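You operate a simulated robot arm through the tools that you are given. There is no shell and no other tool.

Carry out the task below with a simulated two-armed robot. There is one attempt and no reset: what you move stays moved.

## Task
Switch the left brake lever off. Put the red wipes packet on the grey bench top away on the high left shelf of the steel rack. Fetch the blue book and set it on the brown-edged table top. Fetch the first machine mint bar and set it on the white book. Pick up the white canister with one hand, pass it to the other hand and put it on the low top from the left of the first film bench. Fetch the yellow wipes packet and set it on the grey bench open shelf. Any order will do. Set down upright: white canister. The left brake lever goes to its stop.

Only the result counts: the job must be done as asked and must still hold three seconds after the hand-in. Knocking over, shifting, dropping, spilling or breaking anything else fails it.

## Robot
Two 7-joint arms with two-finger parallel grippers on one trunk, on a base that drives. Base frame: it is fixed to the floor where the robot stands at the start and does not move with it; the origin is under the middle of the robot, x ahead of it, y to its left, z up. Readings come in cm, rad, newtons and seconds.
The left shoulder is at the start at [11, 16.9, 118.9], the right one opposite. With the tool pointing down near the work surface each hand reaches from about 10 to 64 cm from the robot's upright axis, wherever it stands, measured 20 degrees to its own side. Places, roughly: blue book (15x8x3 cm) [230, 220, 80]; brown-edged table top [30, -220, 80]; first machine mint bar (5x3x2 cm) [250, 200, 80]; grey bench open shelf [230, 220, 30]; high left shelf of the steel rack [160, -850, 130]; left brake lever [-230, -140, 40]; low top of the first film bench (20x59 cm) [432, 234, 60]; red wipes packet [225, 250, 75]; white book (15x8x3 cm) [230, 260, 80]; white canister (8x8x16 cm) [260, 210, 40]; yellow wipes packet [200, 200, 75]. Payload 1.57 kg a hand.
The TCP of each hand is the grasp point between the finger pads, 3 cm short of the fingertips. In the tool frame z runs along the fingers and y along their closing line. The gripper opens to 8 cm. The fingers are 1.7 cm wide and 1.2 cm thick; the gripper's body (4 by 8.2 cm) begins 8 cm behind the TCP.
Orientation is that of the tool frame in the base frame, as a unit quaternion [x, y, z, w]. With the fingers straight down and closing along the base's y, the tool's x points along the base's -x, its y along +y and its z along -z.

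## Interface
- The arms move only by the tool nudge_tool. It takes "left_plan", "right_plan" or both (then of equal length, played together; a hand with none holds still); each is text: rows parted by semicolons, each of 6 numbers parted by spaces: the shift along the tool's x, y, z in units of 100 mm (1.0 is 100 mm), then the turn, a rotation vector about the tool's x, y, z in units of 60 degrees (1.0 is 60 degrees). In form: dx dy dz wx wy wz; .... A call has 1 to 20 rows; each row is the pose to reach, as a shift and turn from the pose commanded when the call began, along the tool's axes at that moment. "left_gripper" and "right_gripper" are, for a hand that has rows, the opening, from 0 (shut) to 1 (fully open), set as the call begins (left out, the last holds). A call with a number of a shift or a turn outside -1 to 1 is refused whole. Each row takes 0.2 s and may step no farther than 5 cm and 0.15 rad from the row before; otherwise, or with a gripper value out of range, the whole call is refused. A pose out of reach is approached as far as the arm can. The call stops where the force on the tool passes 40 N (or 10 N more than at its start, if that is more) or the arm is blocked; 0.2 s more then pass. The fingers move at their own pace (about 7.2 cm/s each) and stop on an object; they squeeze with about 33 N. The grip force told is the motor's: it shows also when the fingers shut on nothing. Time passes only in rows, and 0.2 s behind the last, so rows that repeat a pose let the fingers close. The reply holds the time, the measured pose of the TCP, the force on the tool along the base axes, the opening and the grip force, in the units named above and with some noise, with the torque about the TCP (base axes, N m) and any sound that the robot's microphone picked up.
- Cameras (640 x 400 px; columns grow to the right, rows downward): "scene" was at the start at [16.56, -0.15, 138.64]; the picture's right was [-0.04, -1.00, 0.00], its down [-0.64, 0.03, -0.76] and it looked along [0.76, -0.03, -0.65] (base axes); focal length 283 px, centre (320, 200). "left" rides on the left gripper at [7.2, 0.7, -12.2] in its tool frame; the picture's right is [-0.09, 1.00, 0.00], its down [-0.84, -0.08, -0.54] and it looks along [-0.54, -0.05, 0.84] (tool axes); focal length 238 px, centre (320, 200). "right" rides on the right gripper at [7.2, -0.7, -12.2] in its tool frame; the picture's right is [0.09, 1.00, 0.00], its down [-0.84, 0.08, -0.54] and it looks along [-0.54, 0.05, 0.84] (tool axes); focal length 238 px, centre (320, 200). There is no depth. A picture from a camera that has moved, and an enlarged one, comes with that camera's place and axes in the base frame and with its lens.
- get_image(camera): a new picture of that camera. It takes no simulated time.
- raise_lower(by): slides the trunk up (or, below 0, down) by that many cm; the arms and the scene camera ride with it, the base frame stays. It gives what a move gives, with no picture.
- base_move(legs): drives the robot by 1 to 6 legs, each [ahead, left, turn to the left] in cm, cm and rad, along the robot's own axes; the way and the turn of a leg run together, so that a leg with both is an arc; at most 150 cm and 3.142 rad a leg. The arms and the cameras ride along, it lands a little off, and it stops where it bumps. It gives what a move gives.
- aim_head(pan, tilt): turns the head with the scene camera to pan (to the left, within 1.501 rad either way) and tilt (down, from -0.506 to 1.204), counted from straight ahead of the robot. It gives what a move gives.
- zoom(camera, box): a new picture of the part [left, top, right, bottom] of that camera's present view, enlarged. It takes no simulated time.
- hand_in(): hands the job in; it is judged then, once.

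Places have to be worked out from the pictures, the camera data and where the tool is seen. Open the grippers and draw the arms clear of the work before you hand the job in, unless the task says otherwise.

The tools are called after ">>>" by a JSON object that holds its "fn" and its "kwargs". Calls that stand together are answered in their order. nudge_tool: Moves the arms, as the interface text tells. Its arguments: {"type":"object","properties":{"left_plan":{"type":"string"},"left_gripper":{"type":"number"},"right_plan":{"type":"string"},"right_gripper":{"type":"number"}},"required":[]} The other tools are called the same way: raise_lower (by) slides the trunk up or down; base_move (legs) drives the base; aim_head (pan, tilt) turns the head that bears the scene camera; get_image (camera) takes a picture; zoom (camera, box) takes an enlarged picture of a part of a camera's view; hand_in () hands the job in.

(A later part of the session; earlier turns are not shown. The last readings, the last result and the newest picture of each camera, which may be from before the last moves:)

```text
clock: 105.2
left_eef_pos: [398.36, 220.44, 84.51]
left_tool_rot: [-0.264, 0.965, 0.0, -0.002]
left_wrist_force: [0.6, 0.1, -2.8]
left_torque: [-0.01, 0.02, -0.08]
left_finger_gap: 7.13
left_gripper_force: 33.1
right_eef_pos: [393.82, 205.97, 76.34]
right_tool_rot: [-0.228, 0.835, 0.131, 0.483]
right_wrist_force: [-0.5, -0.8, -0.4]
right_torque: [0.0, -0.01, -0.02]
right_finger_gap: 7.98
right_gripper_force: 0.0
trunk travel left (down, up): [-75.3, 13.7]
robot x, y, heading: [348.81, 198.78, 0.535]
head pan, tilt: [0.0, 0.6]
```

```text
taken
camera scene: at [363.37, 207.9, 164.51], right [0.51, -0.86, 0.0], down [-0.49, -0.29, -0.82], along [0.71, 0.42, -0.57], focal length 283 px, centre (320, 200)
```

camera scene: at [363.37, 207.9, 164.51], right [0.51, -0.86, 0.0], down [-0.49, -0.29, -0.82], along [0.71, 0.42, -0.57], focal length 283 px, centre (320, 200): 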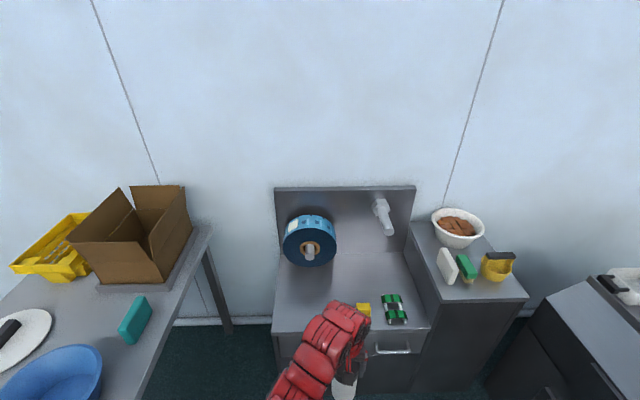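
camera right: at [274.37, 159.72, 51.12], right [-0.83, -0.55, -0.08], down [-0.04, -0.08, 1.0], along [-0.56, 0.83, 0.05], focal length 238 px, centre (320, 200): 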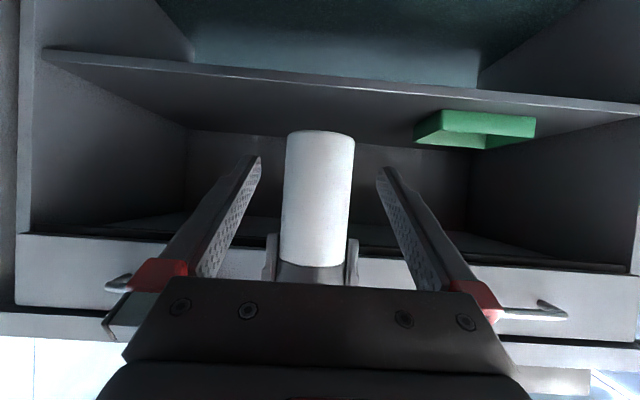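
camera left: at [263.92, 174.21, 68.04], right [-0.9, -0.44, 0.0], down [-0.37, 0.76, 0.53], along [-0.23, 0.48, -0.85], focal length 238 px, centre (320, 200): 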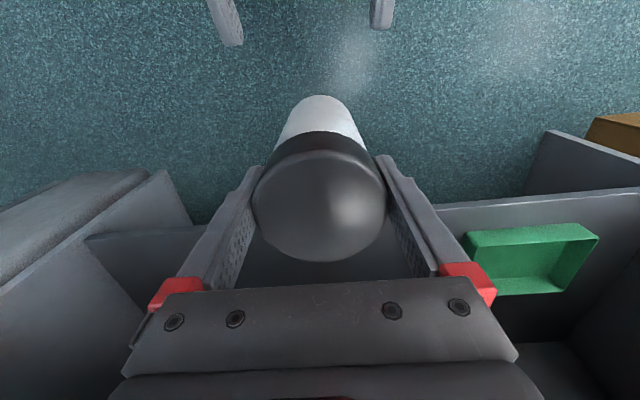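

Closer now. I tilt the head down to see the low top and the distances.

>>> {"fn": "aim_head", "kwargs": {"pan": 0.0, "tilt": 0.95}}

>>> {"fn": "get_image", "kwargs": {"camera": "scene"}}

>>> {"fn": "get_image", "kwargs": {"camera": "left"}}

```text
clock: 106.0
left_eef_pos: [398.32, 220.44, 84.53]
left_tool_rot: [-0.263, 0.965, 0.0, -0.001]
left_wrist_force: [-0.1, 0.7, -2.9]
left_torque: [-0.02, -0.01, -0.01]
left_finger_gap: 7.13
left_gripper_force: 33.0
right_eef_pos: [393.91, 206.07, 76.32]
right_tool_rot: [-0.228, 0.836, 0.131, 0.482]
right_wrist_force: [0.2, 0.6, 0.0]
right_torque: [-0.01, -0.03, -0.02]
right_finger_gap: 8.03
right_gripper_force: 0.0
trunk travel left (down, up): [-75.3, 13.7]
robot x, y, heading: [348.79, 198.85, 0.532]
head pan, tilt: [0.0, 0.949]
```

```text
taken
camera scene: at [362.0, 207.09, 161.68], right [0.51, -0.86, 0.0], down [-0.7, -0.41, -0.58], along [0.5, 0.3, -0.81], focal length 283 px, centre (320, 200)
```

scene: 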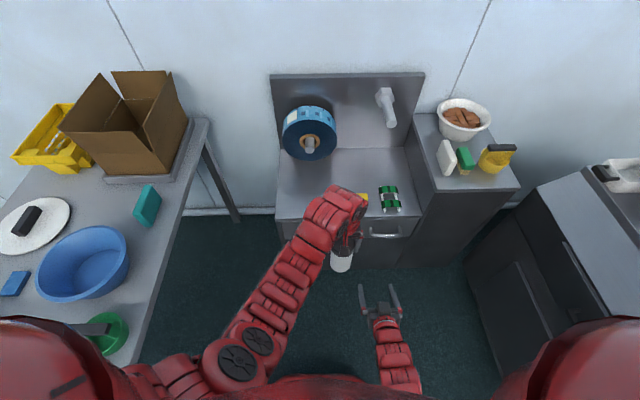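

```text
taken
camera left: at [391.82, 217.46, 96.57], right [-0.43, 0.9, 0.0], down [0.76, 0.36, 0.54], along [0.49, 0.23, -0.84], focal length 238 px, centre (320, 200)
```

left: 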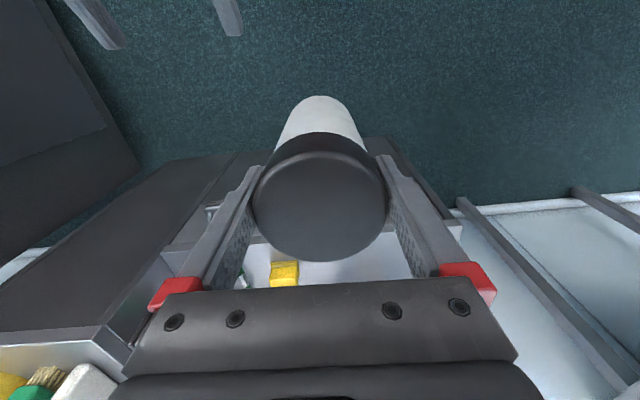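

The low top's front edge is about 81 cm ahead at z 60; the left TCP is 53.6 ahead, 6.5 right. I drive 37.5 ahead and 8.5 left to bring the canister over the free left part.

>>> {"fn": "base_move", "kwargs": {"legs": [[37.5, 8.5, 0]]}}

>>> {"fn": "get_image", "kwargs": {"camera": "scene"}}

>>> {"fn": "get_image", "kwargs": {"camera": "left"}}

>>> {"fn": "get_image", "kwargs": {"camera": "right"}}

```text
clock: 108.4
left_eef_pos: [425.49, 247.14, 84.4]
left_tool_rot: [-0.268, 0.963, -0.002, -0.001]
left_wrist_force: [-0.4, -0.2, -2.2]
left_torque: [-0.04, 0.02, -0.01]
left_finger_gap: 7.13
left_gripper_force: 32.8
right_eef_pos: [421.14, 232.65, 76.35]
right_tool_rot: [-0.231, 0.835, 0.133, 0.482]
right_wrist_force: [-0.1, 0.1, 0.5]
right_torque: [0.0, 0.01, 0.0]
right_finger_gap: 8.0
right_gripper_force: 0.0
trunk travel left (down, up): [-75.3, 13.7]
robot x, y, heading: [376.25, 225.33, 0.544]
head pan, tilt: [0.0, 0.949]
```

```text
taken
camera scene: at [389.34, 233.53, 161.67], right [0.52, -0.86, 0.0], down [-0.7, -0.42, -0.58], along [0.5, 0.3, -0.81], focal length 283 px, centre (320, 200)
```

scene: 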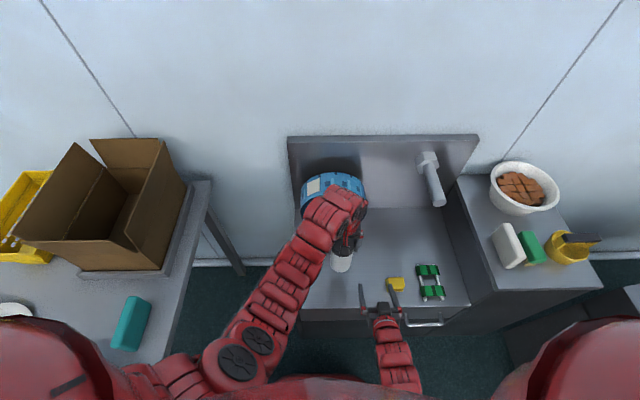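

```text
taken
camera left: at [419.07, 244.14, 96.56], right [-0.43, 0.9, 0.0], down [0.76, 0.37, 0.54], along [0.49, 0.23, -0.84], focal length 238 px, centre (320, 200)
```

left: 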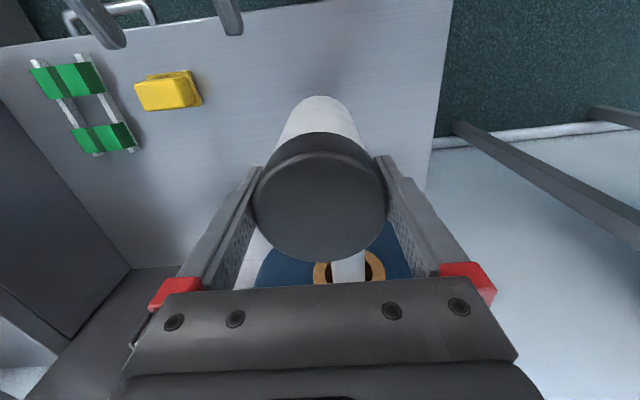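

```text
taken
camera right: at [409.39, 224.95, 76.32], right [-0.55, 0.83, -0.08], down [-0.08, 0.04, 1.0], along [0.83, 0.56, 0.05], focal length 238 px, centre (320, 200)
```

right: 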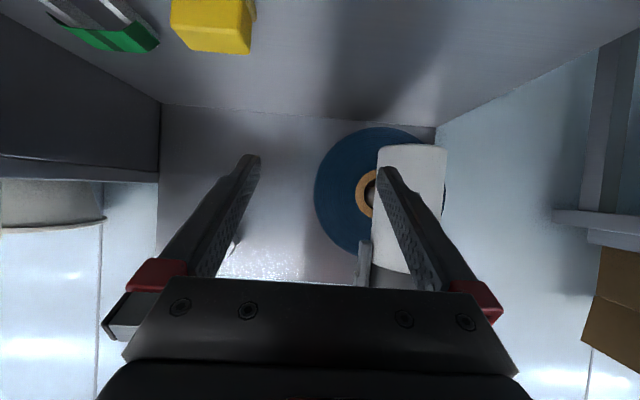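

The landing spot is about 11 cm behind the front edge, 17 cm from the left edge, clear of the yellow block and the reel. I lower the canister 9.5 cm.

>>> {"fn": "nudge_tool", "kwargs": {"left_plan": "0 0 0.2 0 0 0; 0 0 0.4 0 0 0; 0 0 0.6 0 0 0; 0 0 0.8 0 0 0; 0 0 0.95 0 0 0; 0 0 0.95 0 0 0"}}

>>> {"fn": "get_image", "kwargs": {"camera": "right"}}

```text
clock: 109.8
left_eef_pos: [425.41, 247.17, 75.07]
left_tool_rot: [-0.266, 0.964, 0.0, -0.002]
left_wrist_force: [-0.1, -0.1, -2.1]
left_torque: [-0.03, 0.06, 0.0]
left_finger_gap: 7.13
left_gripper_force: 33.4
right_eef_pos: [421.16, 232.7, 76.49]
right_tool_rot: [-0.231, 0.834, 0.134, 0.482]
right_wrist_force: [-0.1, 0.0, -0.3]
right_torque: [0.02, -0.01, 0.03]
right_finger_gap: 7.98
right_gripper_force: 0.0
trunk travel left (down, up): [-75.3, 13.7]
robot x, y, heading: [376.05, 225.09, 0.545]
head pan, tilt: [0.0, 0.949]
```

```text
taken
camera right: at [409.37, 224.94, 76.32], right [-0.55, 0.83, -0.08], down [-0.08, 0.04, 1.0], along [0.83, 0.56, 0.05], focal length 238 px, centre (320, 200)
```

right: 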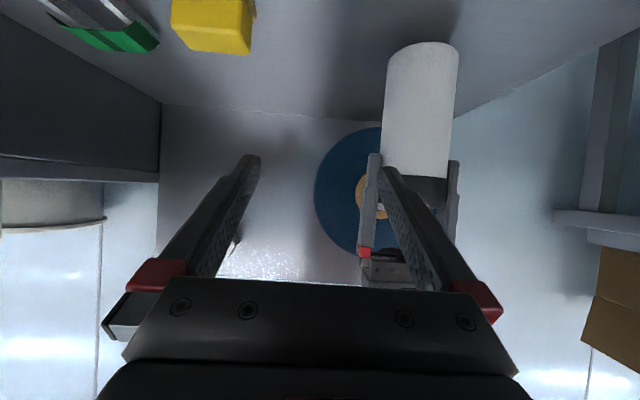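

Base now near z 62.4, no contact yet. I go down slowly another 1.5 cm.

>>> {"fn": "nudge_tool", "kwargs": {"left_plan": "0 0 0.03 0 0 0; 0 0 0.06 0 0 0; 0 0 0.09 0 0 0; 0 0 0.12 0 0 0; 0 0 0.15 0 0 0; 0 0 0.15 0 0 0"}}

>>> {"fn": "zoom", "kwargs": {"camera": "right", "box": [330, 0, 530, 125]}}

```text
clock: 111.2
left_eef_pos: [425.49, 247.13, 73.43]
left_tool_rot: [-0.268, 0.963, -0.001, -0.001]
left_wrist_force: [-0.6, 0.4, -2.9]
left_torque: [-0.01, 0.02, -0.01]
left_finger_gap: 7.12
left_gripper_force: 32.9
right_eef_pos: [421.15, 232.79, 76.37]
right_tool_rot: [-0.232, 0.834, 0.134, 0.482]
right_wrist_force: [1.1, -0.3, -0.4]
right_torque: [0.03, -0.03, 0.0]
right_finger_gap: 8.04
right_gripper_force: 0.0
trunk travel left (down, up): [-75.3, 13.7]
robot x, y, heading: [375.82, 225.44, 0.539]
head pan, tilt: [0.0, 0.949]
```

```text
3.20 times, centred on (430, 62) of right
camera zoom: at [409.38, 224.94, 76.32], right [-0.55, 0.83, -0.08], down [-0.08, 0.04, 1.0], along [0.83, 0.56, 0.05], focal length 763 px, centre (-32, 640)
```

zoom: 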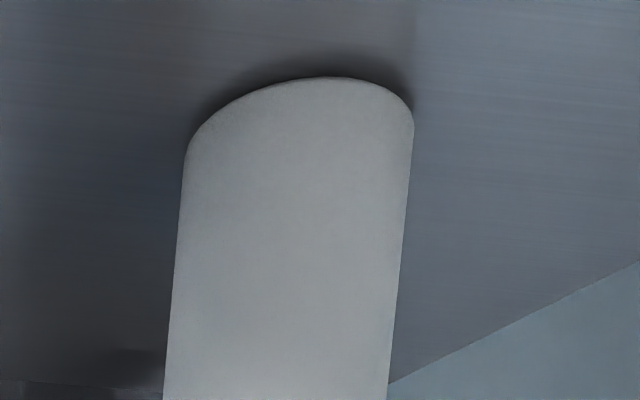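

The contact shadow is closing in; a few millimetres remain. I continue in 2 mm rows.

>>> {"fn": "nudge_tool", "kwargs": {"left_plan": "0 0 0.02 0 0 0; 0 0 0.04 0 0 0; 0 0 0.06 0 0 0; 0 0 0.08 0 0 0; 0 0 0.08 0 0 0"}}

>>> {"fn": "zoom", "kwargs": {"camera": "right", "box": [330, 0, 530, 125]}}

```text
clock: 112.4
left_eef_pos: [425.41, 247.06, 72.99]
left_tool_rot: [-0.268, 0.963, 0.0, 0.0]
left_wrist_force: [1.6, 3.1, 27.7]
left_torque: [0.87, 0.29, -0.12]
left_finger_gap: 7.14
left_gripper_force: 33.1
right_eef_pos: [421.03, 232.68, 76.59]
right_tool_rot: [-0.231, 0.834, 0.134, 0.482]
right_wrist_force: [0.0, -0.3, -0.2]
right_torque: [0.0, -0.01, 0.03]
right_finger_gap: 8.0
right_gripper_force: 0.1
trunk travel left (down, up): [-75.3, 13.7]
robot x, y, heading: [375.86, 225.6, 0.545]
head pan, tilt: [0.0, 0.949]
```

```text
3.20 times, centred on (430, 62) of right
camera zoom: at [409.25, 224.89, 76.39], right [-0.55, 0.83, -0.08], down [-0.09, 0.04, 1.0], along [0.83, 0.56, 0.05], focal length 763 px, centre (-32, 640)
```

zoom: 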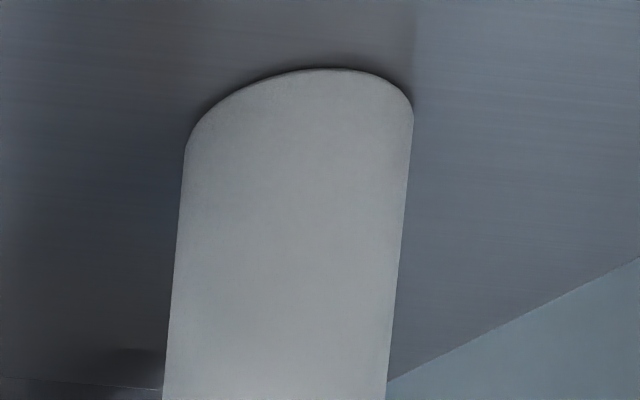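

Contact at 28 N push. I ease the hand up 3 mm to unload, then open the left gripper.

>>> {"fn": "nudge_tool", "kwargs": {"left_plan": "0 0 -0.015 0 0 0; 0 0 -0.03 0 0 0; 0 0 -0.03 0 0 0"}}

>>> {"fn": "nudge_tool", "kwargs": {"left_plan": "0 0 0 0 0 0; 0 0 0 0 0 0; 0 0 0 0 0 0", "left_gripper": 1}}

>>> {"fn": "get_image", "kwargs": {"camera": "right"}}

>>> {"fn": "get_image", "kwargs": {"camera": "left"}}

```text
clock: 113.2
left_eef_pos: [425.28, 247.02, 72.77]
left_tool_rot: [-0.268, 0.963, -0.001, -0.003]
left_wrist_force: [-0.5, 0.3, -1.9]
left_torque: [-0.02, -0.09, 0.0]
left_finger_gap: 7.12
left_gripper_force: 33.1
right_eef_pos: [421.16, 232.82, 76.4]
right_tool_rot: [-0.232, 0.835, 0.133, 0.481]
right_wrist_force: [0.8, 0.6, -0.2]
right_torque: [0.03, -0.02, -0.02]
right_finger_gap: 8.01
right_gripper_force: 0.0
trunk travel left (down, up): [-75.3, 13.7]
robot x, y, heading: [376.14, 225.45, 0.545]
head pan, tilt: [0.0, 0.949]
```

```text
clock: 114.0
left_eef_pos: [425.29, 247.17, 73.1]
left_tool_rot: [-0.268, 0.963, -0.001, -0.002]
left_wrist_force: [0.4, 0.1, -0.5]
left_torque: [0.0, -0.01, 0.01]
left_finger_gap: 8.0
left_gripper_force: 0.0
right_eef_pos: [421.07, 232.66, 76.36]
right_tool_rot: [-0.231, 0.835, 0.133, 0.482]
right_wrist_force: [-0.7, -0.1, -0.5]
right_torque: [-0.01, 0.01, -0.02]
right_finger_gap: 7.99
right_gripper_force: 0.1
trunk travel left (down, up): [-75.3, 13.7]
robot x, y, heading: [376.19, 225.64, 0.543]
head pan, tilt: [0.0, 0.949]
```

```text
taken
camera right: at [409.36, 224.94, 76.32], right [-0.55, 0.83, -0.08], down [-0.08, 0.04, 1.0], along [0.83, 0.56, 0.05], focal length 238 px, centre (320, 200)
```

right: 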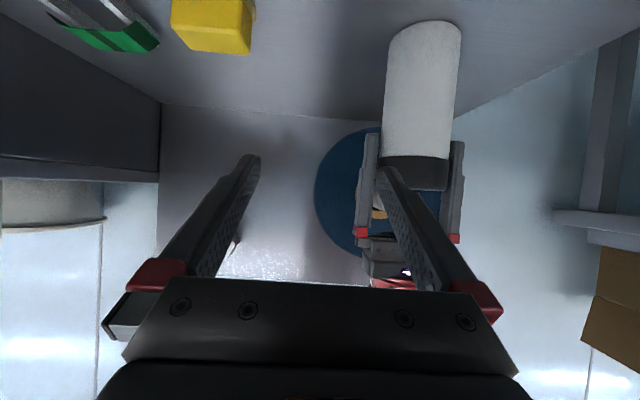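

```text
taken
camera left: at [418.98, 244.13, 85.13], right [-0.43, 0.9, 0.0], down [0.76, 0.37, 0.54], along [0.49, 0.23, -0.84], focal length 238 px, centre (320, 200)
```

left: 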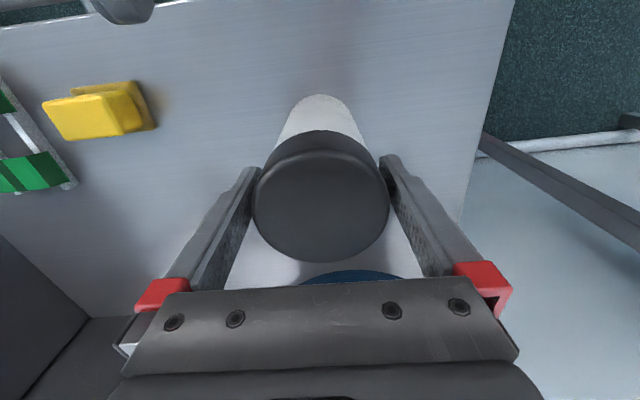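

Released and standing. I lift the left hand straight up 10 cm.

>>> {"fn": "nudge_tool", "kwargs": {"left_plan": "0 0 -0.15 0 0 0; 0 0 -0.3 0 0 0; 0 0 -0.5 0 0 0; 0 0 -0.75 0 0 0; 0 0 -1 0 0 0"}}

>>> {"fn": "get_image", "kwargs": {"camera": "left"}}

>>> {"fn": "get_image", "kwargs": {"camera": "right"}}

```text
clock: 115.2
left_eef_pos: [425.52, 247.33, 82.79]
left_tool_rot: [-0.268, 0.963, -0.001, -0.002]
left_wrist_force: [-0.2, 0.9, -0.2]
left_torque: [-0.01, 0.03, 0.02]
left_finger_gap: 7.99
left_gripper_force: 0.1
right_eef_pos: [421.11, 232.65, 76.33]
right_tool_rot: [-0.231, 0.834, 0.134, 0.482]
right_wrist_force: [0.5, -0.4, -0.7]
right_torque: [-0.01, 0.0, 0.03]
right_finger_gap: 8.0
right_gripper_force: 0.0
trunk travel left (down, up): [-75.3, 13.7]
robot x, y, heading: [376.18, 225.38, 0.544]
head pan, tilt: [0.0, 0.949]
```

```text
taken
camera left: at [419.02, 244.2, 95.02], right [-0.43, 0.9, 0.0], down [0.76, 0.37, 0.54], along [0.49, 0.23, -0.84], focal length 238 px, centre (320, 200)
```

left: 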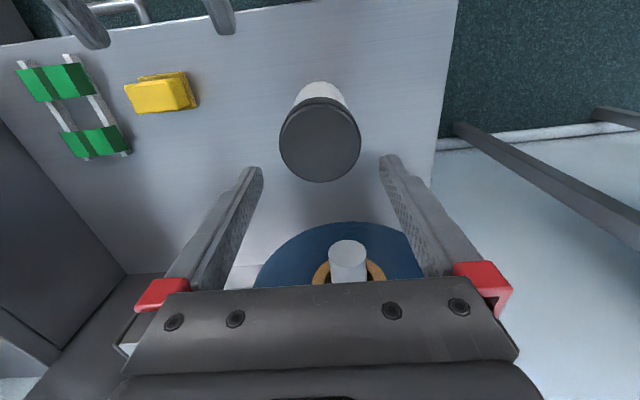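

```text
taken
camera right: at [409.35, 224.93, 76.33], right [-0.55, 0.83, -0.08], down [-0.08, 0.04, 1.0], along [0.83, 0.56, 0.05], focal length 238 px, centre (320, 200)
```

right: 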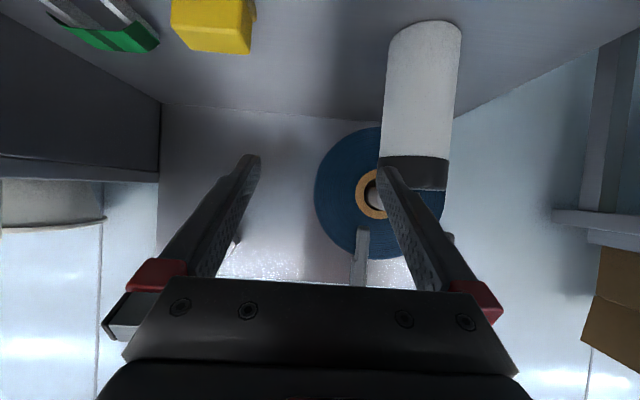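

The white canister stands upright on the film bench's low top. I drive back the way I came and turn to face the grey bench again.

>>> {"fn": "base_move", "kwargs": {"legs": [[-37.5, -8.5, 0], [-90, -25, 0], [0, 0, 1.58]]}}

>>> {"fn": "get_image", "kwargs": {"camera": "scene"}}

```text
clock: 126.0
left_eef_pos: [262.42, 178.32, 82.86]
left_tool_rot: [0.876, -0.482, 0.002, 0.0]
left_wrist_force: [-0.2, 0.3, 0.8]
left_torque: [0.02, -0.02, 0.01]
left_finger_gap: 7.98
left_gripper_force: 0.0
right_eef_pos: [276.91, 174.14, 76.44]
right_tool_rot: [0.759, -0.418, -0.438, -0.241]
right_wrist_force: [-1.2, -1.2, -0.1]
right_torque: [-0.03, 0.0, 0.03]
right_finger_gap: 8.0
right_gripper_force: 0.0
trunk travel left (down, up): [-75.3, 13.7]
robot x, y, heading: [285.37, 129.25, 2.137]
head pan, tilt: [0.0, 0.949]
```

```text
taken
camera scene: at [277.18, 142.56, 161.68], right [0.84, 0.54, 0.0], down [0.44, -0.69, -0.58], along [-0.31, 0.49, -0.81], focal length 283 px, centre (320, 200)
```

scene: 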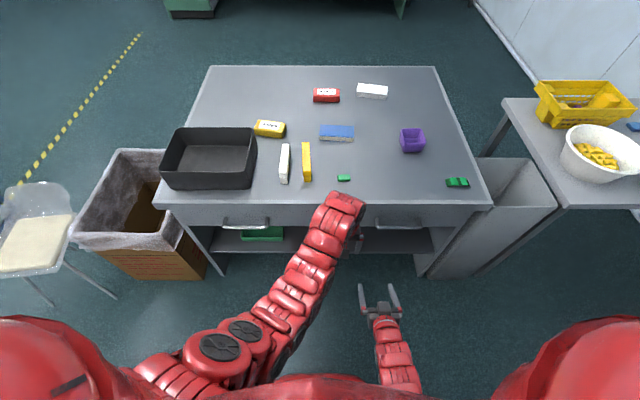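

Back in front of the bench. To take the yellow packet along its long axis I'll use the right hand pointing left; first I get the left hand out of the way by tipping it up to a forward-pointing pose.

>>> {"fn": "nudge_tool", "kwargs": {"left_plan": "0 0.05 -0.05 0 -0.125 0; 0 0.1 -0.1 0 -0.25 0; 0 0.15 -0.15 0 -0.375 0; 0 0.2 -0.2 0 -0.5 0; 0 0.25 -0.25 0 -0.625 0; 0 0.3 -0.3 0 -0.75 0; 0 0.35 -0.35 0 -0.875 0; 0 0.4 -0.4 0 -1 0; 0 0.4 -0.4 0 -1 0"}}

>>> {"fn": "get_image", "kwargs": {"camera": "scene"}}

```text
clock: 128.0
left_eef_pos: [259.12, 176.14, 86.8]
left_tool_rot: [0.759, -0.417, -0.438, -0.241]
left_wrist_force: [0.1, -0.1, -0.5]
left_torque: [0.0, 0.01, 0.03]
left_finger_gap: 8.0
left_gripper_force: 0.0
right_eef_pos: [276.87, 174.29, 76.39]
right_tool_rot: [0.758, -0.418, -0.438, -0.241]
right_wrist_force: [-0.4, 0.0, 1.1]
right_torque: [0.03, -0.01, -0.03]
right_finger_gap: 8.0
right_gripper_force: 0.0
trunk travel left (down, up): [-75.3, 13.7]
robot x, y, heading: [285.28, 129.22, 2.141]
head pan, tilt: [0.0, 0.949]
```

```text
taken
camera scene: at [277.19, 142.59, 161.68], right [0.84, 0.54, 0.0], down [0.44, -0.69, -0.58], along [-0.31, 0.49, -0.81], focal length 283 px, centre (320, 200)
```

scene: 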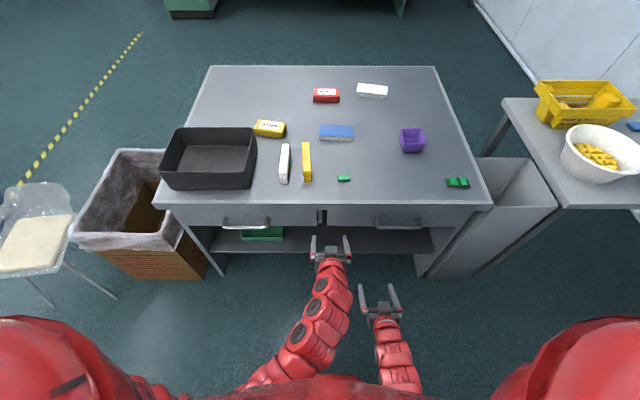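

Now the left hand goes up and to the left, clear of tray height.

>>> {"fn": "nudge_tool", "kwargs": {"left_plan": "-0.17 0.2 -0.1 0 0 0; -0.35 0.4 -0.2 0 0 0; -0.52 0.6 -0.3 0 0 0; -0.69 0.8 -0.4 0 0 0"}}

>>> {"fn": "nudge_tool", "kwargs": {"left_plan": "-0.17 0.25 -0.1 0 0 0; -0.35 0.5 -0.2 0 0 0; -0.52 0.75 -0.3 0 0 0; -0.69 1 -0.4 0 0 0"}}

>>> {"fn": "nudge_tool", "kwargs": {"right_plan": "0 0 0 -0.108 0 -0.0625; 0 0 0 -0.2165 0 -0.125; 0 0 0 -0.325 0 -0.1875; 0 0 0 -0.433 0 -0.25; 0 0 0 -0.541 0 -0.3125; 0 0 0 -0.65 0 -0.375; 0 0 0 -0.758 0 -0.4375; 0 0 0 -0.866 0 -0.5; 0 0 0 -0.866 0 -0.5"}}

>>> {"fn": "get_image", "kwargs": {"camera": "scene"}}

```text
clock: 129.0
left_eef_pos: [252.31, 171.72, 94.99]
left_tool_rot: [0.759, -0.418, -0.437, -0.241]
left_wrist_force: [-0.6, 0.5, 0.1]
left_torque: [0.04, -0.01, 0.0]
left_finger_gap: 8.0
left_gripper_force: 0.0
right_eef_pos: [276.97, 174.22, 76.31]
right_tool_rot: [0.759, -0.417, -0.438, -0.241]
right_wrist_force: [0.4, 0.7, -0.4]
right_torque: [-0.04, -0.03, 0.01]
right_finger_gap: 8.0
right_gripper_force: 0.0
trunk travel left (down, up): [-75.3, 13.7]
robot x, y, heading: [285.61, 129.52, 2.137]
head pan, tilt: [0.0, 0.949]
```

```text
clock: 130.0
left_eef_pos: [243.31, 171.01, 99.1]
left_tool_rot: [0.76, -0.417, -0.436, -0.241]
left_wrist_force: [-0.5, -0.3, 0.1]
left_torque: [0.02, 0.02, -0.02]
left_finger_gap: 8.0
left_gripper_force: 0.0
left hand out of reach, approached as far as the arm can: row 2, 3, 4
right_eef_pos: [276.93, 174.19, 76.33]
right_tool_rot: [0.759, -0.418, -0.437, -0.242]
right_wrist_force: [0.6, 0.0, 0.9]
right_torque: [-0.01, -0.01, 0.01]
right_finger_gap: 7.98
right_gripper_force: 0.1
trunk travel left (down, up): [-75.3, 13.7]
robot x, y, heading: [285.29, 129.14, 2.137]
head pan, tilt: [0.0, 0.949]
```

```text
clock: 132.0
left_eef_pos: [243.51, 170.99, 99.29]
left_tool_rot: [0.76, -0.418, -0.436, -0.24]
left_wrist_force: [-0.8, 0.2, 0.4]
left_torque: [-0.03, -0.02, 0.0]
left_finger_gap: 7.99
left_gripper_force: 0.0
right_eef_pos: [276.95, 174.15, 76.29]
right_tool_rot: [0.866, 0.018, -0.5, 0.011]
right_wrist_force: [0.3, -0.2, 0.6]
right_torque: [0.01, -0.03, 0.02]
right_finger_gap: 7.98
right_gripper_force: 0.1
trunk travel left (down, up): [-75.3, 13.7]
robot x, y, heading: [285.42, 129.61, 2.136]
head pan, tilt: [0.0, 0.949]
```

```text
taken
camera scene: at [277.21, 142.51, 161.68], right [0.84, 0.54, 0.0], down [0.44, -0.69, -0.58], along [-0.31, 0.49, -0.81], focal length 283 px, centre (320, 200)
```

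scene: 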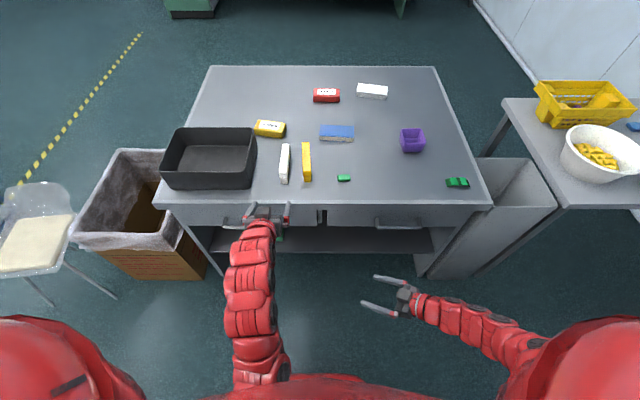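

The right hand yaws well. I zoom on the yellow packet to find its exact place and orientation.

>>> {"fn": "zoom", "kwargs": {"camera": "scene", "box": [230, 100, 390, 200]}}

```text
4.00 times, centred on (310, 150) of scene
camera zoom: at [277.21, 142.51, 161.68], right [0.84, 0.54, 0.0], down [0.44, -0.69, -0.58], along [-0.31, 0.49, -0.81], focal length 1131 px, centre (360, 400)
```

zoom: 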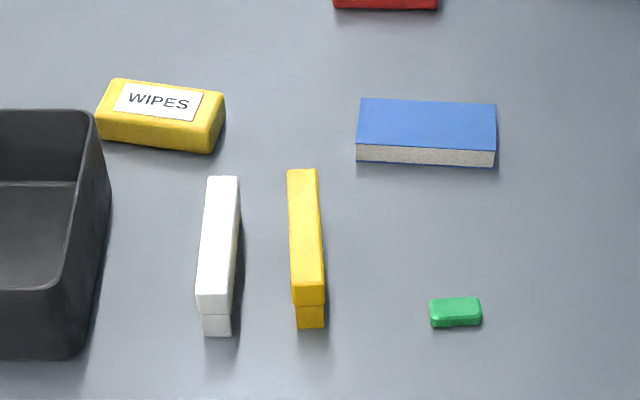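

The packet's centre is 110 cm ahead, 21 cm left, its long axis about 9° off the bench line. I turn the right hand to match (21° more yaw, 15° steeper) and tip the left hand up further so it can stay above bench height.

>>> {"fn": "nudge_tool", "kwargs": {"right_plan": "0 0 0 -0.101 0 -0.058; 0 0 0 -0.202 0 -0.117; 0 0 0 -0.303 0 -0.175; 0 0 0 -0.303 0 -0.175; 0 0 0 -0.303 0 -0.175; 0 0 0 -0.303 0 -0.175; 0 0 0 -0.303 0 -0.175; 0 0 0 -0.303 0 -0.175; 0 0 0 -0.303 0 -0.175", "left_plan": "0 0.02 0 0 -0.125 0; 0 0.05 0 0 -0.25 0; 0 0.07 0 0 -0.375 0; 0 0.1 0 0 -0.5 0; 0 0.12 0 0 -0.625 0; 0 0.15 0 0 -0.75 0; 0 0.17 0 0 -0.875 0; 0 0.2 0 0 -1 0; 0 0.2 0 0 -1 0"}}

>>> {"fn": "nudge_tool", "kwargs": {"right_plan": "0 0 0 0 0.125 0; 0 0 0 0 0.25 0; 0 0 0 0 0.25 0"}}

>>> {"fn": "get_image", "kwargs": {"camera": "scene"}}

```text
clock: 134.0
left_eef_pos: [241.57, 170.17, 99.18]
left_tool_rot: [-0.439, 0.241, 0.759, 0.417]
left_wrist_force: [0.3, -1.0, -0.4]
left_torque: [0.01, -0.03, -0.02]
left_finger_gap: 8.01
left_gripper_force: 0.1
right_eef_pos: [276.97, 174.25, 76.4]
right_tool_rot: [0.848, 0.175, -0.49, 0.1]
right_wrist_force: [-0.5, 0.1, 0.1]
right_torque: [0.0, -0.01, -0.02]
right_finger_gap: 7.99
right_gripper_force: 0.1
trunk travel left (down, up): [-75.3, 13.7]
robot x, y, heading: [285.58, 129.78, 2.14]
head pan, tilt: [0.0, 0.949]
```

```text
clock: 134.8
left_eef_pos: [241.61, 170.09, 99.1]
left_tool_rot: [-0.44, 0.241, 0.758, 0.417]
left_wrist_force: [1.1, 0.1, 0.5]
left_torque: [0.01, -0.03, 0.01]
left_finger_gap: 7.99
left_gripper_force: 0.0
right_eef_pos: [276.93, 174.25, 76.27]
right_tool_rot: [0.905, 0.186, -0.375, 0.077]
right_wrist_force: [0.3, 0.0, 0.1]
right_torque: [0.0, 0.02, 0.0]
right_finger_gap: 8.01
right_gripper_force: 0.0
trunk travel left (down, up): [-75.3, 13.7]
robot x, y, heading: [285.0, 129.42, 2.132]
head pan, tilt: [0.0, 0.949]
```

```text
taken
camera scene: at [277.22, 142.59, 161.67], right [0.84, 0.54, 0.0], down [0.43, -0.69, -0.58], along [-0.31, 0.49, -0.81], focal length 283 px, centre (320, 200)
```

scene: 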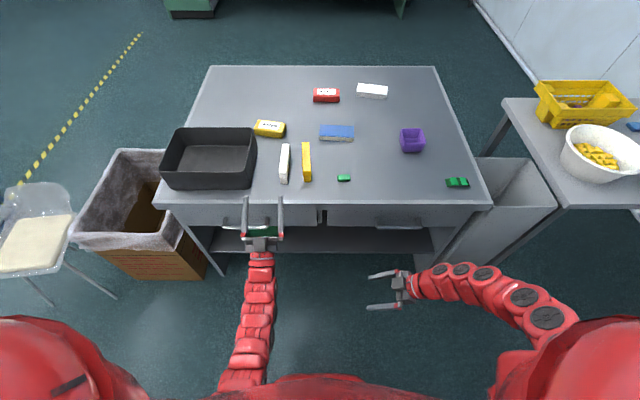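

Left hand now points forward and up. I raise it and draw it back so it stays above tray height once the trunk comes down.

>>> {"fn": "nudge_tool", "kwargs": {"left_plan": "-0.235 0.1 0.02 0 0 0; -0.47 0.2 0.04 0 0 0; -0.7 0.3 0.06 0 0 0; -0.94 0.4 0.075 0 0 0; -0.94 0.4 0.075 0 0 0"}}

>>> {"fn": "nudge_tool", "kwargs": {"left_plan": "-0.235 0.1 0.02 0 0 0; -0.47 0.2 0.04 0 0 0; -0.7 0.3 0.06 0 0 0; -0.94 0.4 0.075 0 0 0; -0.94 0.4 0.075 0 0 0"}}

>>> {"fn": "get_image", "kwargs": {"camera": "scene"}}

```text
clock: 136.0
left_eef_pos: [240.21, 164.66, 107.78]
left_tool_rot: [-0.44, 0.241, 0.758, 0.417]
left_wrist_force: [0.9, -0.2, 0.0]
left_torque: [-0.02, -0.01, -0.01]
left_finger_gap: 8.0
left_gripper_force: 0.1
right_eef_pos: [276.92, 174.28, 76.42]
right_tool_rot: [0.905, 0.186, -0.374, 0.077]
right_wrist_force: [0.4, -0.1, -0.6]
right_torque: [-0.02, 0.0, 0.04]
right_finger_gap: 8.0
right_gripper_force: 0.1
trunk travel left (down, up): [-75.3, 13.7]
robot x, y, heading: [285.44, 129.12, 2.136]
head pan, tilt: [0.0, 0.949]
```

```text
clock: 137.2
left_eef_pos: [239.24, 159.08, 116.28]
left_tool_rot: [-0.439, 0.242, 0.758, 0.418]
left_wrist_force: [-0.2, 0.3, 0.8]
left_torque: [0.02, 0.0, 0.04]
left_finger_gap: 7.99
left_gripper_force: 0.1
right_eef_pos: [276.94, 174.31, 76.34]
right_tool_rot: [0.905, 0.187, -0.374, 0.077]
right_wrist_force: [0.0, 0.3, 1.0]
right_torque: [0.02, 0.02, 0.03]
right_finger_gap: 8.01
right_gripper_force: 0.1
trunk travel left (down, up): [-75.3, 13.7]
robot x, y, heading: [285.18, 129.39, 2.14]
head pan, tilt: [0.0, 0.949]
```

```text
taken
camera scene: at [277.18, 142.59, 161.67], right [0.84, 0.54, 0.0], down [0.44, -0.69, -0.58], along [-0.31, 0.49, -0.81], focal length 283 px, centre (320, 200)
```

scene: 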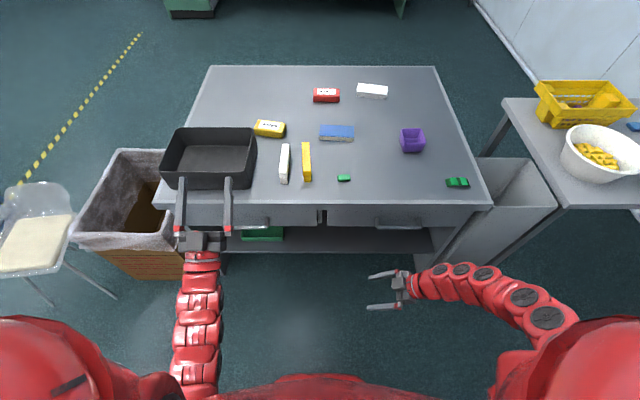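

The left forearm would pass close over the tray rim (z about 90), so I pull the left hand back another 10 cm and up 5.

>>> {"fn": "nudge_tool", "kwargs": {"left_plan": "-0.23 0.05 -0.155 0 0 0; -0.46 0.1 -0.31 0 0 0; -0.7 0.15 -0.465 0 0 0; -0.93 0.2 -0.62 0 0 0; -0.93 0.2 -0.62 0 0 0"}}

>>> {"fn": "get_image", "kwargs": {"camera": "scene"}}

```text
clock: 138.4
left_eef_pos: [241.95, 149.39, 117.97]
left_tool_rot: [-0.432, 0.239, 0.765, 0.414]
left_wrist_force: [0.3, -0.4, -0.2]
left_torque: [0.03, 0.03, -0.05]
left_finger_gap: 8.02
left_gripper_force: 0.1
left hand out of reach, approached as far as the arm can: row 2, 3, 4, 5
right_eef_pos: [276.91, 174.1, 76.28]
right_tool_rot: [0.905, 0.187, -0.374, 0.077]
right_wrist_force: [0.3, -0.5, 0.7]
right_torque: [-0.01, 0.0, 0.0]
right_finger_gap: 7.99
right_gripper_force: 0.1
trunk travel left (down, up): [-75.3, 13.7]
robot x, y, heading: [285.13, 129.24, 2.137]
head pan, tilt: [0.0, 0.949]
```

```text
taken
camera scene: at [277.07, 142.54, 161.58], right [0.84, 0.54, 0.0], down [0.44, -0.69, -0.58], along [-0.31, 0.49, -0.81], focal length 283 px, centre (320, 200)
```

scene: 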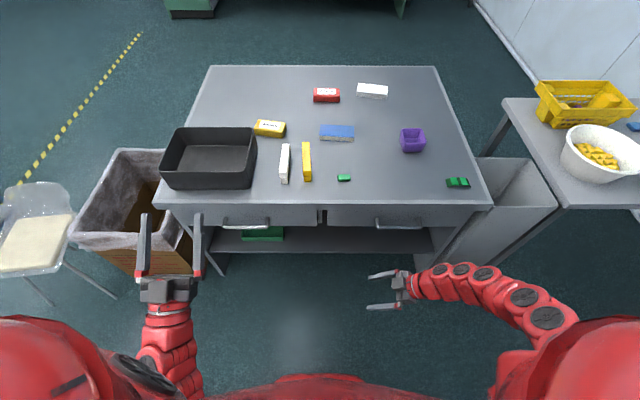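

Left hand is out of the way. Now I raise the right hand in steps so it clears everything on the bench.

>>> {"fn": "nudge_tool", "kwargs": {"right_plan": "-0.235 0 -0.236 0 0 0; -0.47 0 -0.472 0 0 0; -0.706 0 -0.708 0 0 0; -0.706 0 -0.708 0 0 0"}}

>>> {"fn": "nudge_tool", "kwargs": {"right_plan": "-0.235 0 -0.236 0 0 0; -0.47 0 -0.472 0 0 0; -0.706 0 -0.708 0 0 0; -0.706 0 -0.708 0 0 0"}}

>>> {"fn": "get_image", "kwargs": {"camera": "scene"}}

```text
clock: 139.4
left_eef_pos: [242.01, 149.27, 117.75]
left_tool_rot: [-0.435, 0.237, 0.764, 0.412]
left_wrist_force: [-0.7, 0.1, 1.2]
left_torque: [-0.02, -0.02, -0.02]
left_finger_gap: 8.02
left_gripper_force: 0.0
right_eef_pos: [277.61, 178.31, 79.99]
right_tool_rot: [0.904, 0.187, -0.376, 0.078]
right_wrist_force: [-0.3, 0.4, 0.0]
right_torque: [0.01, 0.0, 0.0]
right_finger_gap: 7.97
right_gripper_force: 0.1
right hand out of reach, approached as far as the arm can: row 1, 2, 3, 4
trunk travel left (down, up): [-75.3, 13.7]
robot x, y, heading: [285.07, 129.44, 2.135]
head pan, tilt: [0.0, 0.949]
```

```text
clock: 140.4
left_eef_pos: [241.98, 149.3, 117.8]
left_tool_rot: [-0.437, 0.237, 0.763, 0.413]
left_wrist_force: [0.7, 0.3, -0.2]
left_torque: [0.01, 0.0, -0.02]
left_finger_gap: 8.01
left_gripper_force: 0.0
right_eef_pos: [278.1, 183.64, 84.42]
right_tool_rot: [0.905, 0.187, -0.375, 0.078]
right_wrist_force: [0.0, -0.7, 0.1]
right_torque: [0.02, -0.02, 0.01]
right_finger_gap: 8.01
right_gripper_force: 0.1
right hand out of reach, approached as far as the arm can: row 1, 2, 3, 4
trunk travel left (down, up): [-75.3, 13.7]
robot x, y, heading: [285.2, 129.37, 2.134]
head pan, tilt: [0.0, 0.949]
```

```text
taken
camera scene: at [277.18, 142.57, 161.72], right [0.84, 0.54, 0.0], down [0.44, -0.69, -0.58], along [-0.31, 0.49, -0.81], focal length 283 px, centre (320, 200)
```

scene: 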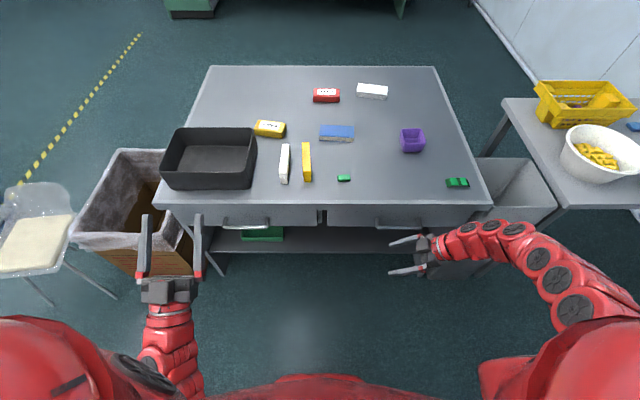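

The arm needs more forward reach to go higher. I move it forward 6 cm, then up 10.

>>> {"fn": "nudge_tool", "kwargs": {"right_plan": "-0.03 -0.3 0.03 0 0 0; -0.067 -0.592 0.067 0 0 0; -0.3 -0.592 -0.17 0 0 0; -0.54 -0.592 -0.4 0 0 0; -0.773 -0.592 -0.641 0 0 0; -0.773 -0.592 -0.641 0 0 0"}}

>>> {"fn": "get_image", "kwargs": {"camera": "scene"}}

```text
clock: 141.8
left_eef_pos: [241.96, 149.2, 117.84]
left_tool_rot: [-0.438, 0.237, 0.763, 0.413]
left_wrist_force: [-0.7, 0.1, -0.9]
left_torque: [-0.06, 0.01, 0.04]
left_finger_gap: 8.0
left_gripper_force: 0.1
right_eef_pos: [274.63, 189.97, 93.58]
right_tool_rot: [0.904, 0.187, -0.375, 0.078]
right_wrist_force: [-0.5, -0.1, 0.8]
right_torque: [-0.02, 0.0, 0.02]
right_finger_gap: 8.01
right_gripper_force: 0.0
right hand out of reach, approached as far as the arm can: row 5, 6
trunk travel left (down, up): [-75.3, 13.7]
robot x, y, heading: [285.31, 129.32, 2.139]
head pan, tilt: [0.0, 0.949]
```

```text
taken
camera scene: at [277.2, 142.53, 161.69], right [0.84, 0.54, 0.0], down [0.44, -0.69, -0.58], along [-0.31, 0.49, -0.81], focal length 283 px, centre (320, 200)
```

scene: 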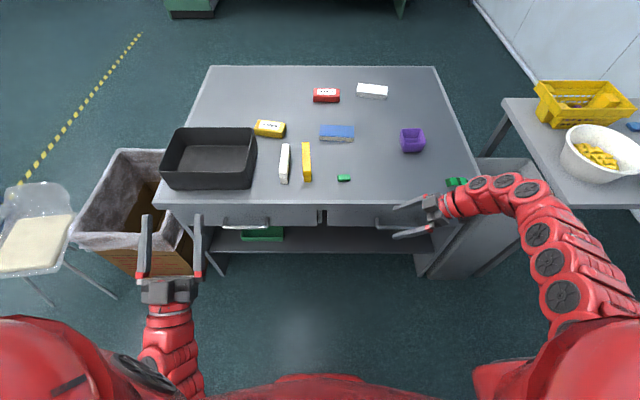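

The right hand is at z 93.6 with the elbow high. I drive 40 cm ahead and 24 cm left first, then check the clearances.

>>> {"fn": "base_move", "kwargs": {"legs": [[0, 24, 0], [38, 0, 0]]}}

>>> {"fn": "get_image", "kwargs": {"camera": "scene"}}

>>> {"fn": "get_image", "kwargs": {"camera": "right"}}

```text
clock: 145.5
left_eef_pos: [201.18, 168.48, 117.71]
left_tool_rot: [-0.439, 0.236, 0.763, 0.413]
left_wrist_force: [-0.6, 0.1, -0.6]
left_torque: [-0.02, 0.0, 0.0]
left_finger_gap: 7.99
left_gripper_force: 0.1
right_eef_pos: [233.99, 209.12, 93.58]
right_tool_rot: [0.905, 0.185, -0.376, 0.077]
right_wrist_force: [-0.2, -0.4, -0.1]
right_torque: [0.01, 0.01, -0.03]
right_finger_gap: 8.0
right_gripper_force: 0.1
trunk travel left (down, up): [-75.3, 13.7]
robot x, y, heading: [244.36, 148.34, 2.135]
head pan, tilt: [0.0, 0.949]
```

```text
taken
camera scene: at [236.5, 161.72, 161.68], right [0.85, 0.53, 0.0], down [0.43, -0.69, -0.58], along [-0.31, 0.49, -0.81], focal length 283 px, centre (320, 200)
```

scene: 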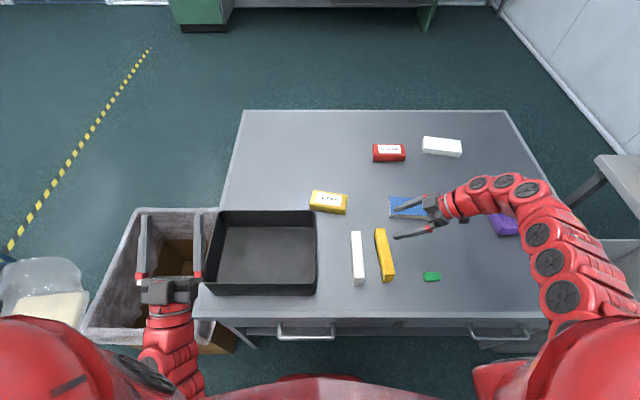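

```text
taken
camera right: at [246.37, 215.23, 97.15], right [0.45, -0.89, -0.06], down [-0.16, -0.15, 0.98], along [-0.88, -0.43, -0.21], focal length 238 px, centre (320, 200)
```

right: 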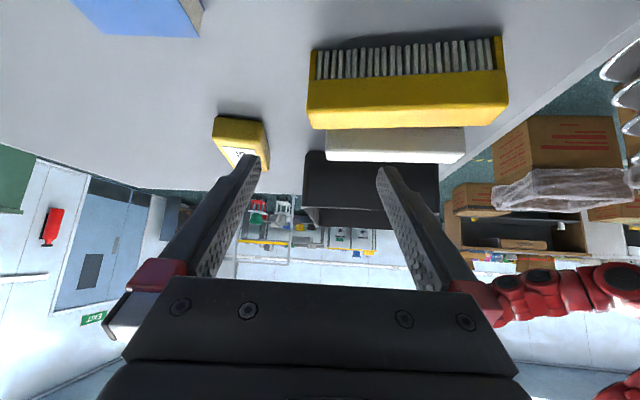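

The camera shows the yellow "stick" is really a brush; the wipes packet lies beyond it. I zoom the scene camera for a fresh fix on the packet.

>>> {"fn": "zoom", "kwargs": {"camera": "scene", "box": [280, 160, 460, 300]}}

>>> {"fn": "zoom", "kwargs": {"camera": "right", "box": [160, 60, 360, 200]}}

```text
2.86 times, centred on (370, 230) of scene
camera zoom: at [236.5, 161.72, 161.68], right [0.85, 0.53, 0.0], down [0.43, -0.69, -0.58], along [-0.31, 0.49, -0.81], focal length 808 px, centre (177, 114)
```

zoom: 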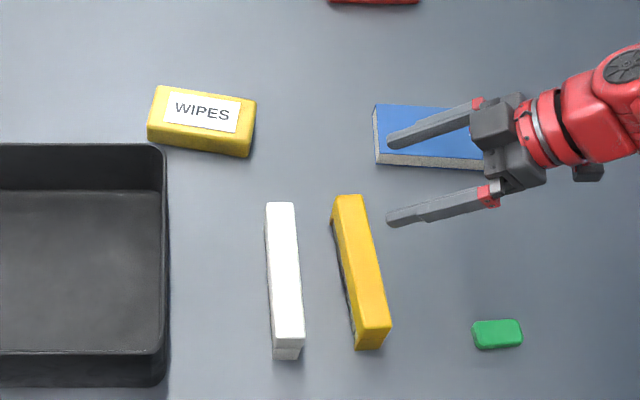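

```text
2.86 times, centred on (260, 130) of right
camera zoom: at [246.37, 215.23, 97.15], right [0.45, -0.89, -0.06], down [-0.16, -0.15, 0.98], along [-0.88, -0.43, -0.21], focal length 681 px, centre (491, 400)
```

zoom: 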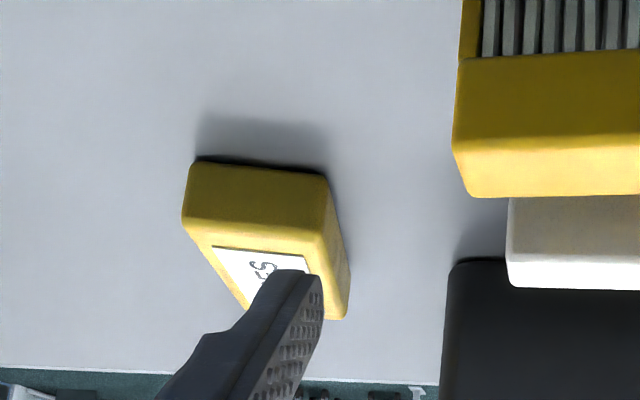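

The packet (about 12.5×6.3×4 cm) is 11.5 cm further forward and about 20 cm left of the hand. I move the base 8 cm closer (axis about 27 cm from the bench edge) for reach.

>>> {"fn": "base_move", "kwargs": {"legs": [[8, 0, 0]]}}

>>> {"fn": "get_image", "kwargs": {"camera": "scene"}}

```text
clock: 146.6
left_eef_pos: [196.99, 174.94, 117.73]
left_tool_rot: [-0.437, 0.234, 0.765, 0.411]
left_wrist_force: [-0.3, -0.8, -0.1]
left_torque: [0.01, 0.02, -0.01]
left_finger_gap: 8.01
left_gripper_force: 0.0
right_eef_pos: [229.69, 215.85, 93.5]
right_tool_rot: [0.904, 0.186, -0.376, 0.078]
right_wrist_force: [0.5, -0.1, -0.8]
right_torque: [0.0, 0.0, 0.01]
right_finger_gap: 8.0
right_gripper_force: 0.1
trunk travel left (down, up): [-75.3, 13.7]
robot x, y, heading: [240.67, 154.93, 2.134]
head pan, tilt: [0.0, 0.949]
```

```text
taken
camera scene: at [232.21, 168.47, 161.62], right [0.85, 0.53, 0.0], down [0.43, -0.69, -0.58], along [-0.31, 0.49, -0.81], focal length 283 px, centre (320, 200)
```

scene: 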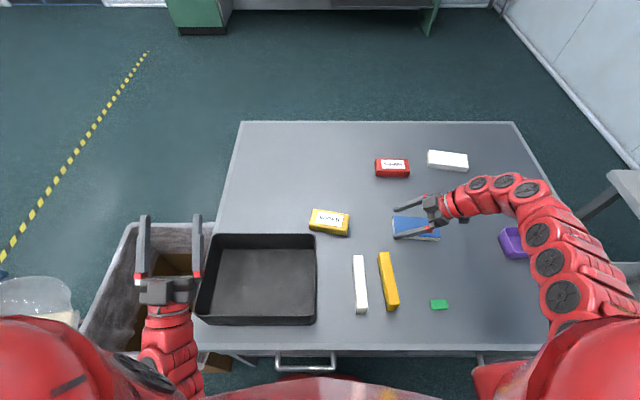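

I slide the open hand left 12.7 cm at its present height, toward the pre-grasp point beside the packet.

>>> {"fn": "nudge_tool", "kwargs": {"right_plan": "-0.2155 -0.093 0.217 0 0 0; -0.431 -0.186 0.434 0 0 0; -0.6465 -0.279 0.65 0 0 0; -0.862 -0.372 0.867 0 0 0; -0.862 -0.372 0.867 0 0 0", "right_gripper": 1}}

>>> {"fn": "get_image", "kwargs": {"camera": "right"}}

>>> {"fn": "get_image", "kwargs": {"camera": "scene"}}

```text
clock: 147.8
left_eef_pos: [196.91, 174.82, 117.88]
left_tool_rot: [-0.437, 0.232, 0.767, 0.409]
left_wrist_force: [-0.3, -0.9, 0.2]
left_torque: [-0.01, 0.0, 0.01]
left_finger_gap: 8.01
left_gripper_force: 0.2
right_eef_pos: [217.25, 214.44, 93.42]
right_tool_rot: [0.904, 0.186, -0.376, 0.078]
right_wrist_force: [-0.3, -0.3, -0.7]
right_torque: [0.01, 0.0, -0.04]
right_finger_gap: 8.03
right_gripper_force: 0.1
trunk travel left (down, up): [-75.3, 13.7]
robot x, y, heading: [240.51, 155.14, 2.135]
head pan, tilt: [0.0, 0.949]
```

```text
taken
camera right: at [229.59, 220.53, 97.04], right [0.45, -0.89, -0.06], down [-0.16, -0.15, 0.98], along [-0.88, -0.43, -0.21], focal length 238 px, centre (320, 200)
```

right: 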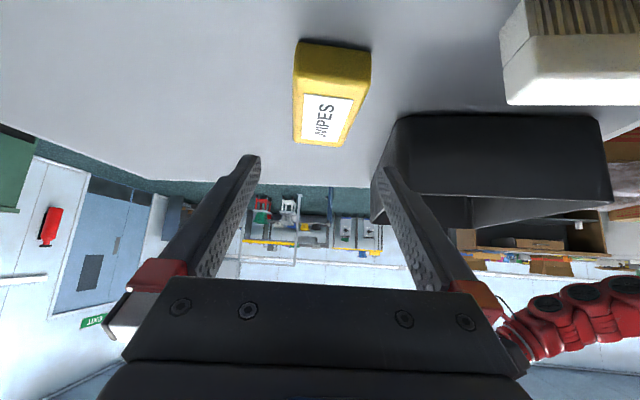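

```text
taken
camera scene: at [232.34, 168.44, 161.64], right [0.85, 0.53, 0.0], down [0.43, -0.69, -0.58], along [-0.31, 0.49, -0.81], focal length 283 px, centre (320, 200)
```

scene: 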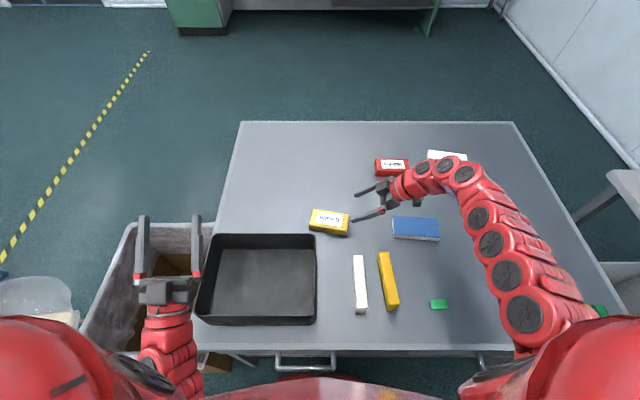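

The packet's axis is parallel to the tool and 0.7 cm nearer the robot than the finger midline; its end face is 3.5 cm ahead. I correct sideways and lower the trunk 3.7 cm to the pre-grasp height.

>>> {"fn": "nudge_tool", "kwargs": {"right_plan": "0 0.035 0 0 0 0; 0 0.07 0 0 0 0; 0 0.07 0 0 0 0"}}

>>> {"fn": "raise_lower", "kwargs": {"by": -3.7}}

>>> {"fn": "get_image", "kwargs": {"camera": "right"}}

```text
clock: 148.6
left_eef_pos: [196.82, 174.79, 117.78]
left_tool_rot: [-0.438, 0.233, 0.766, 0.409]
left_wrist_force: [-0.2, -0.3, 0.5]
left_torque: [0.01, -0.01, 0.03]
left_finger_gap: 7.99
left_gripper_force: 0.2
right_eef_pos: [217.31, 213.75, 93.61]
right_tool_rot: [0.904, 0.187, -0.375, 0.078]
right_wrist_force: [-0.2, 0.2, 0.2]
right_torque: [0.01, -0.06, 0.04]
right_finger_gap: 8.02
right_gripper_force: 0.1
trunk travel left (down, up): [-75.3, 13.7]
robot x, y, heading: [240.22, 154.71, 2.136]
head pan, tilt: [0.0, 0.949]
```

```text
clock: 149.4
left_eef_pos: [196.82, 174.91, 113.85]
left_tool_rot: [-0.441, 0.23, 0.766, 0.408]
left_wrist_force: [0.1, 0.7, -0.2]
left_torque: [-0.01, -0.03, 0.03]
left_finger_gap: 8.01
left_gripper_force: 0.1
right_eef_pos: [217.51, 213.81, 89.64]
right_tool_rot: [0.904, 0.186, -0.375, 0.079]
right_wrist_force: [0.5, -0.1, 0.0]
right_torque: [0.0, 0.01, 0.0]
right_finger_gap: 8.0
right_gripper_force: 0.0
trunk travel left (down, up): [-71.6, 17.4]
robot x, y, heading: [240.17, 155.47, 2.139]
head pan, tilt: [0.0, 0.949]
```

```text
taken
camera right: at [229.7, 220.0, 93.27], right [0.45, -0.89, -0.06], down [-0.16, -0.15, 0.98], along [-0.88, -0.43, -0.21], focal length 238 px, centre (320, 200)
```

right: 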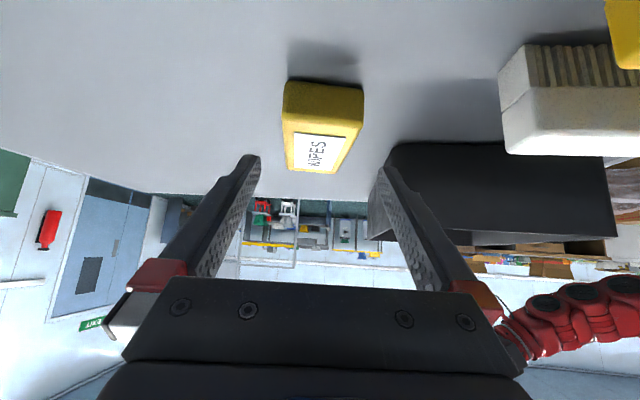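

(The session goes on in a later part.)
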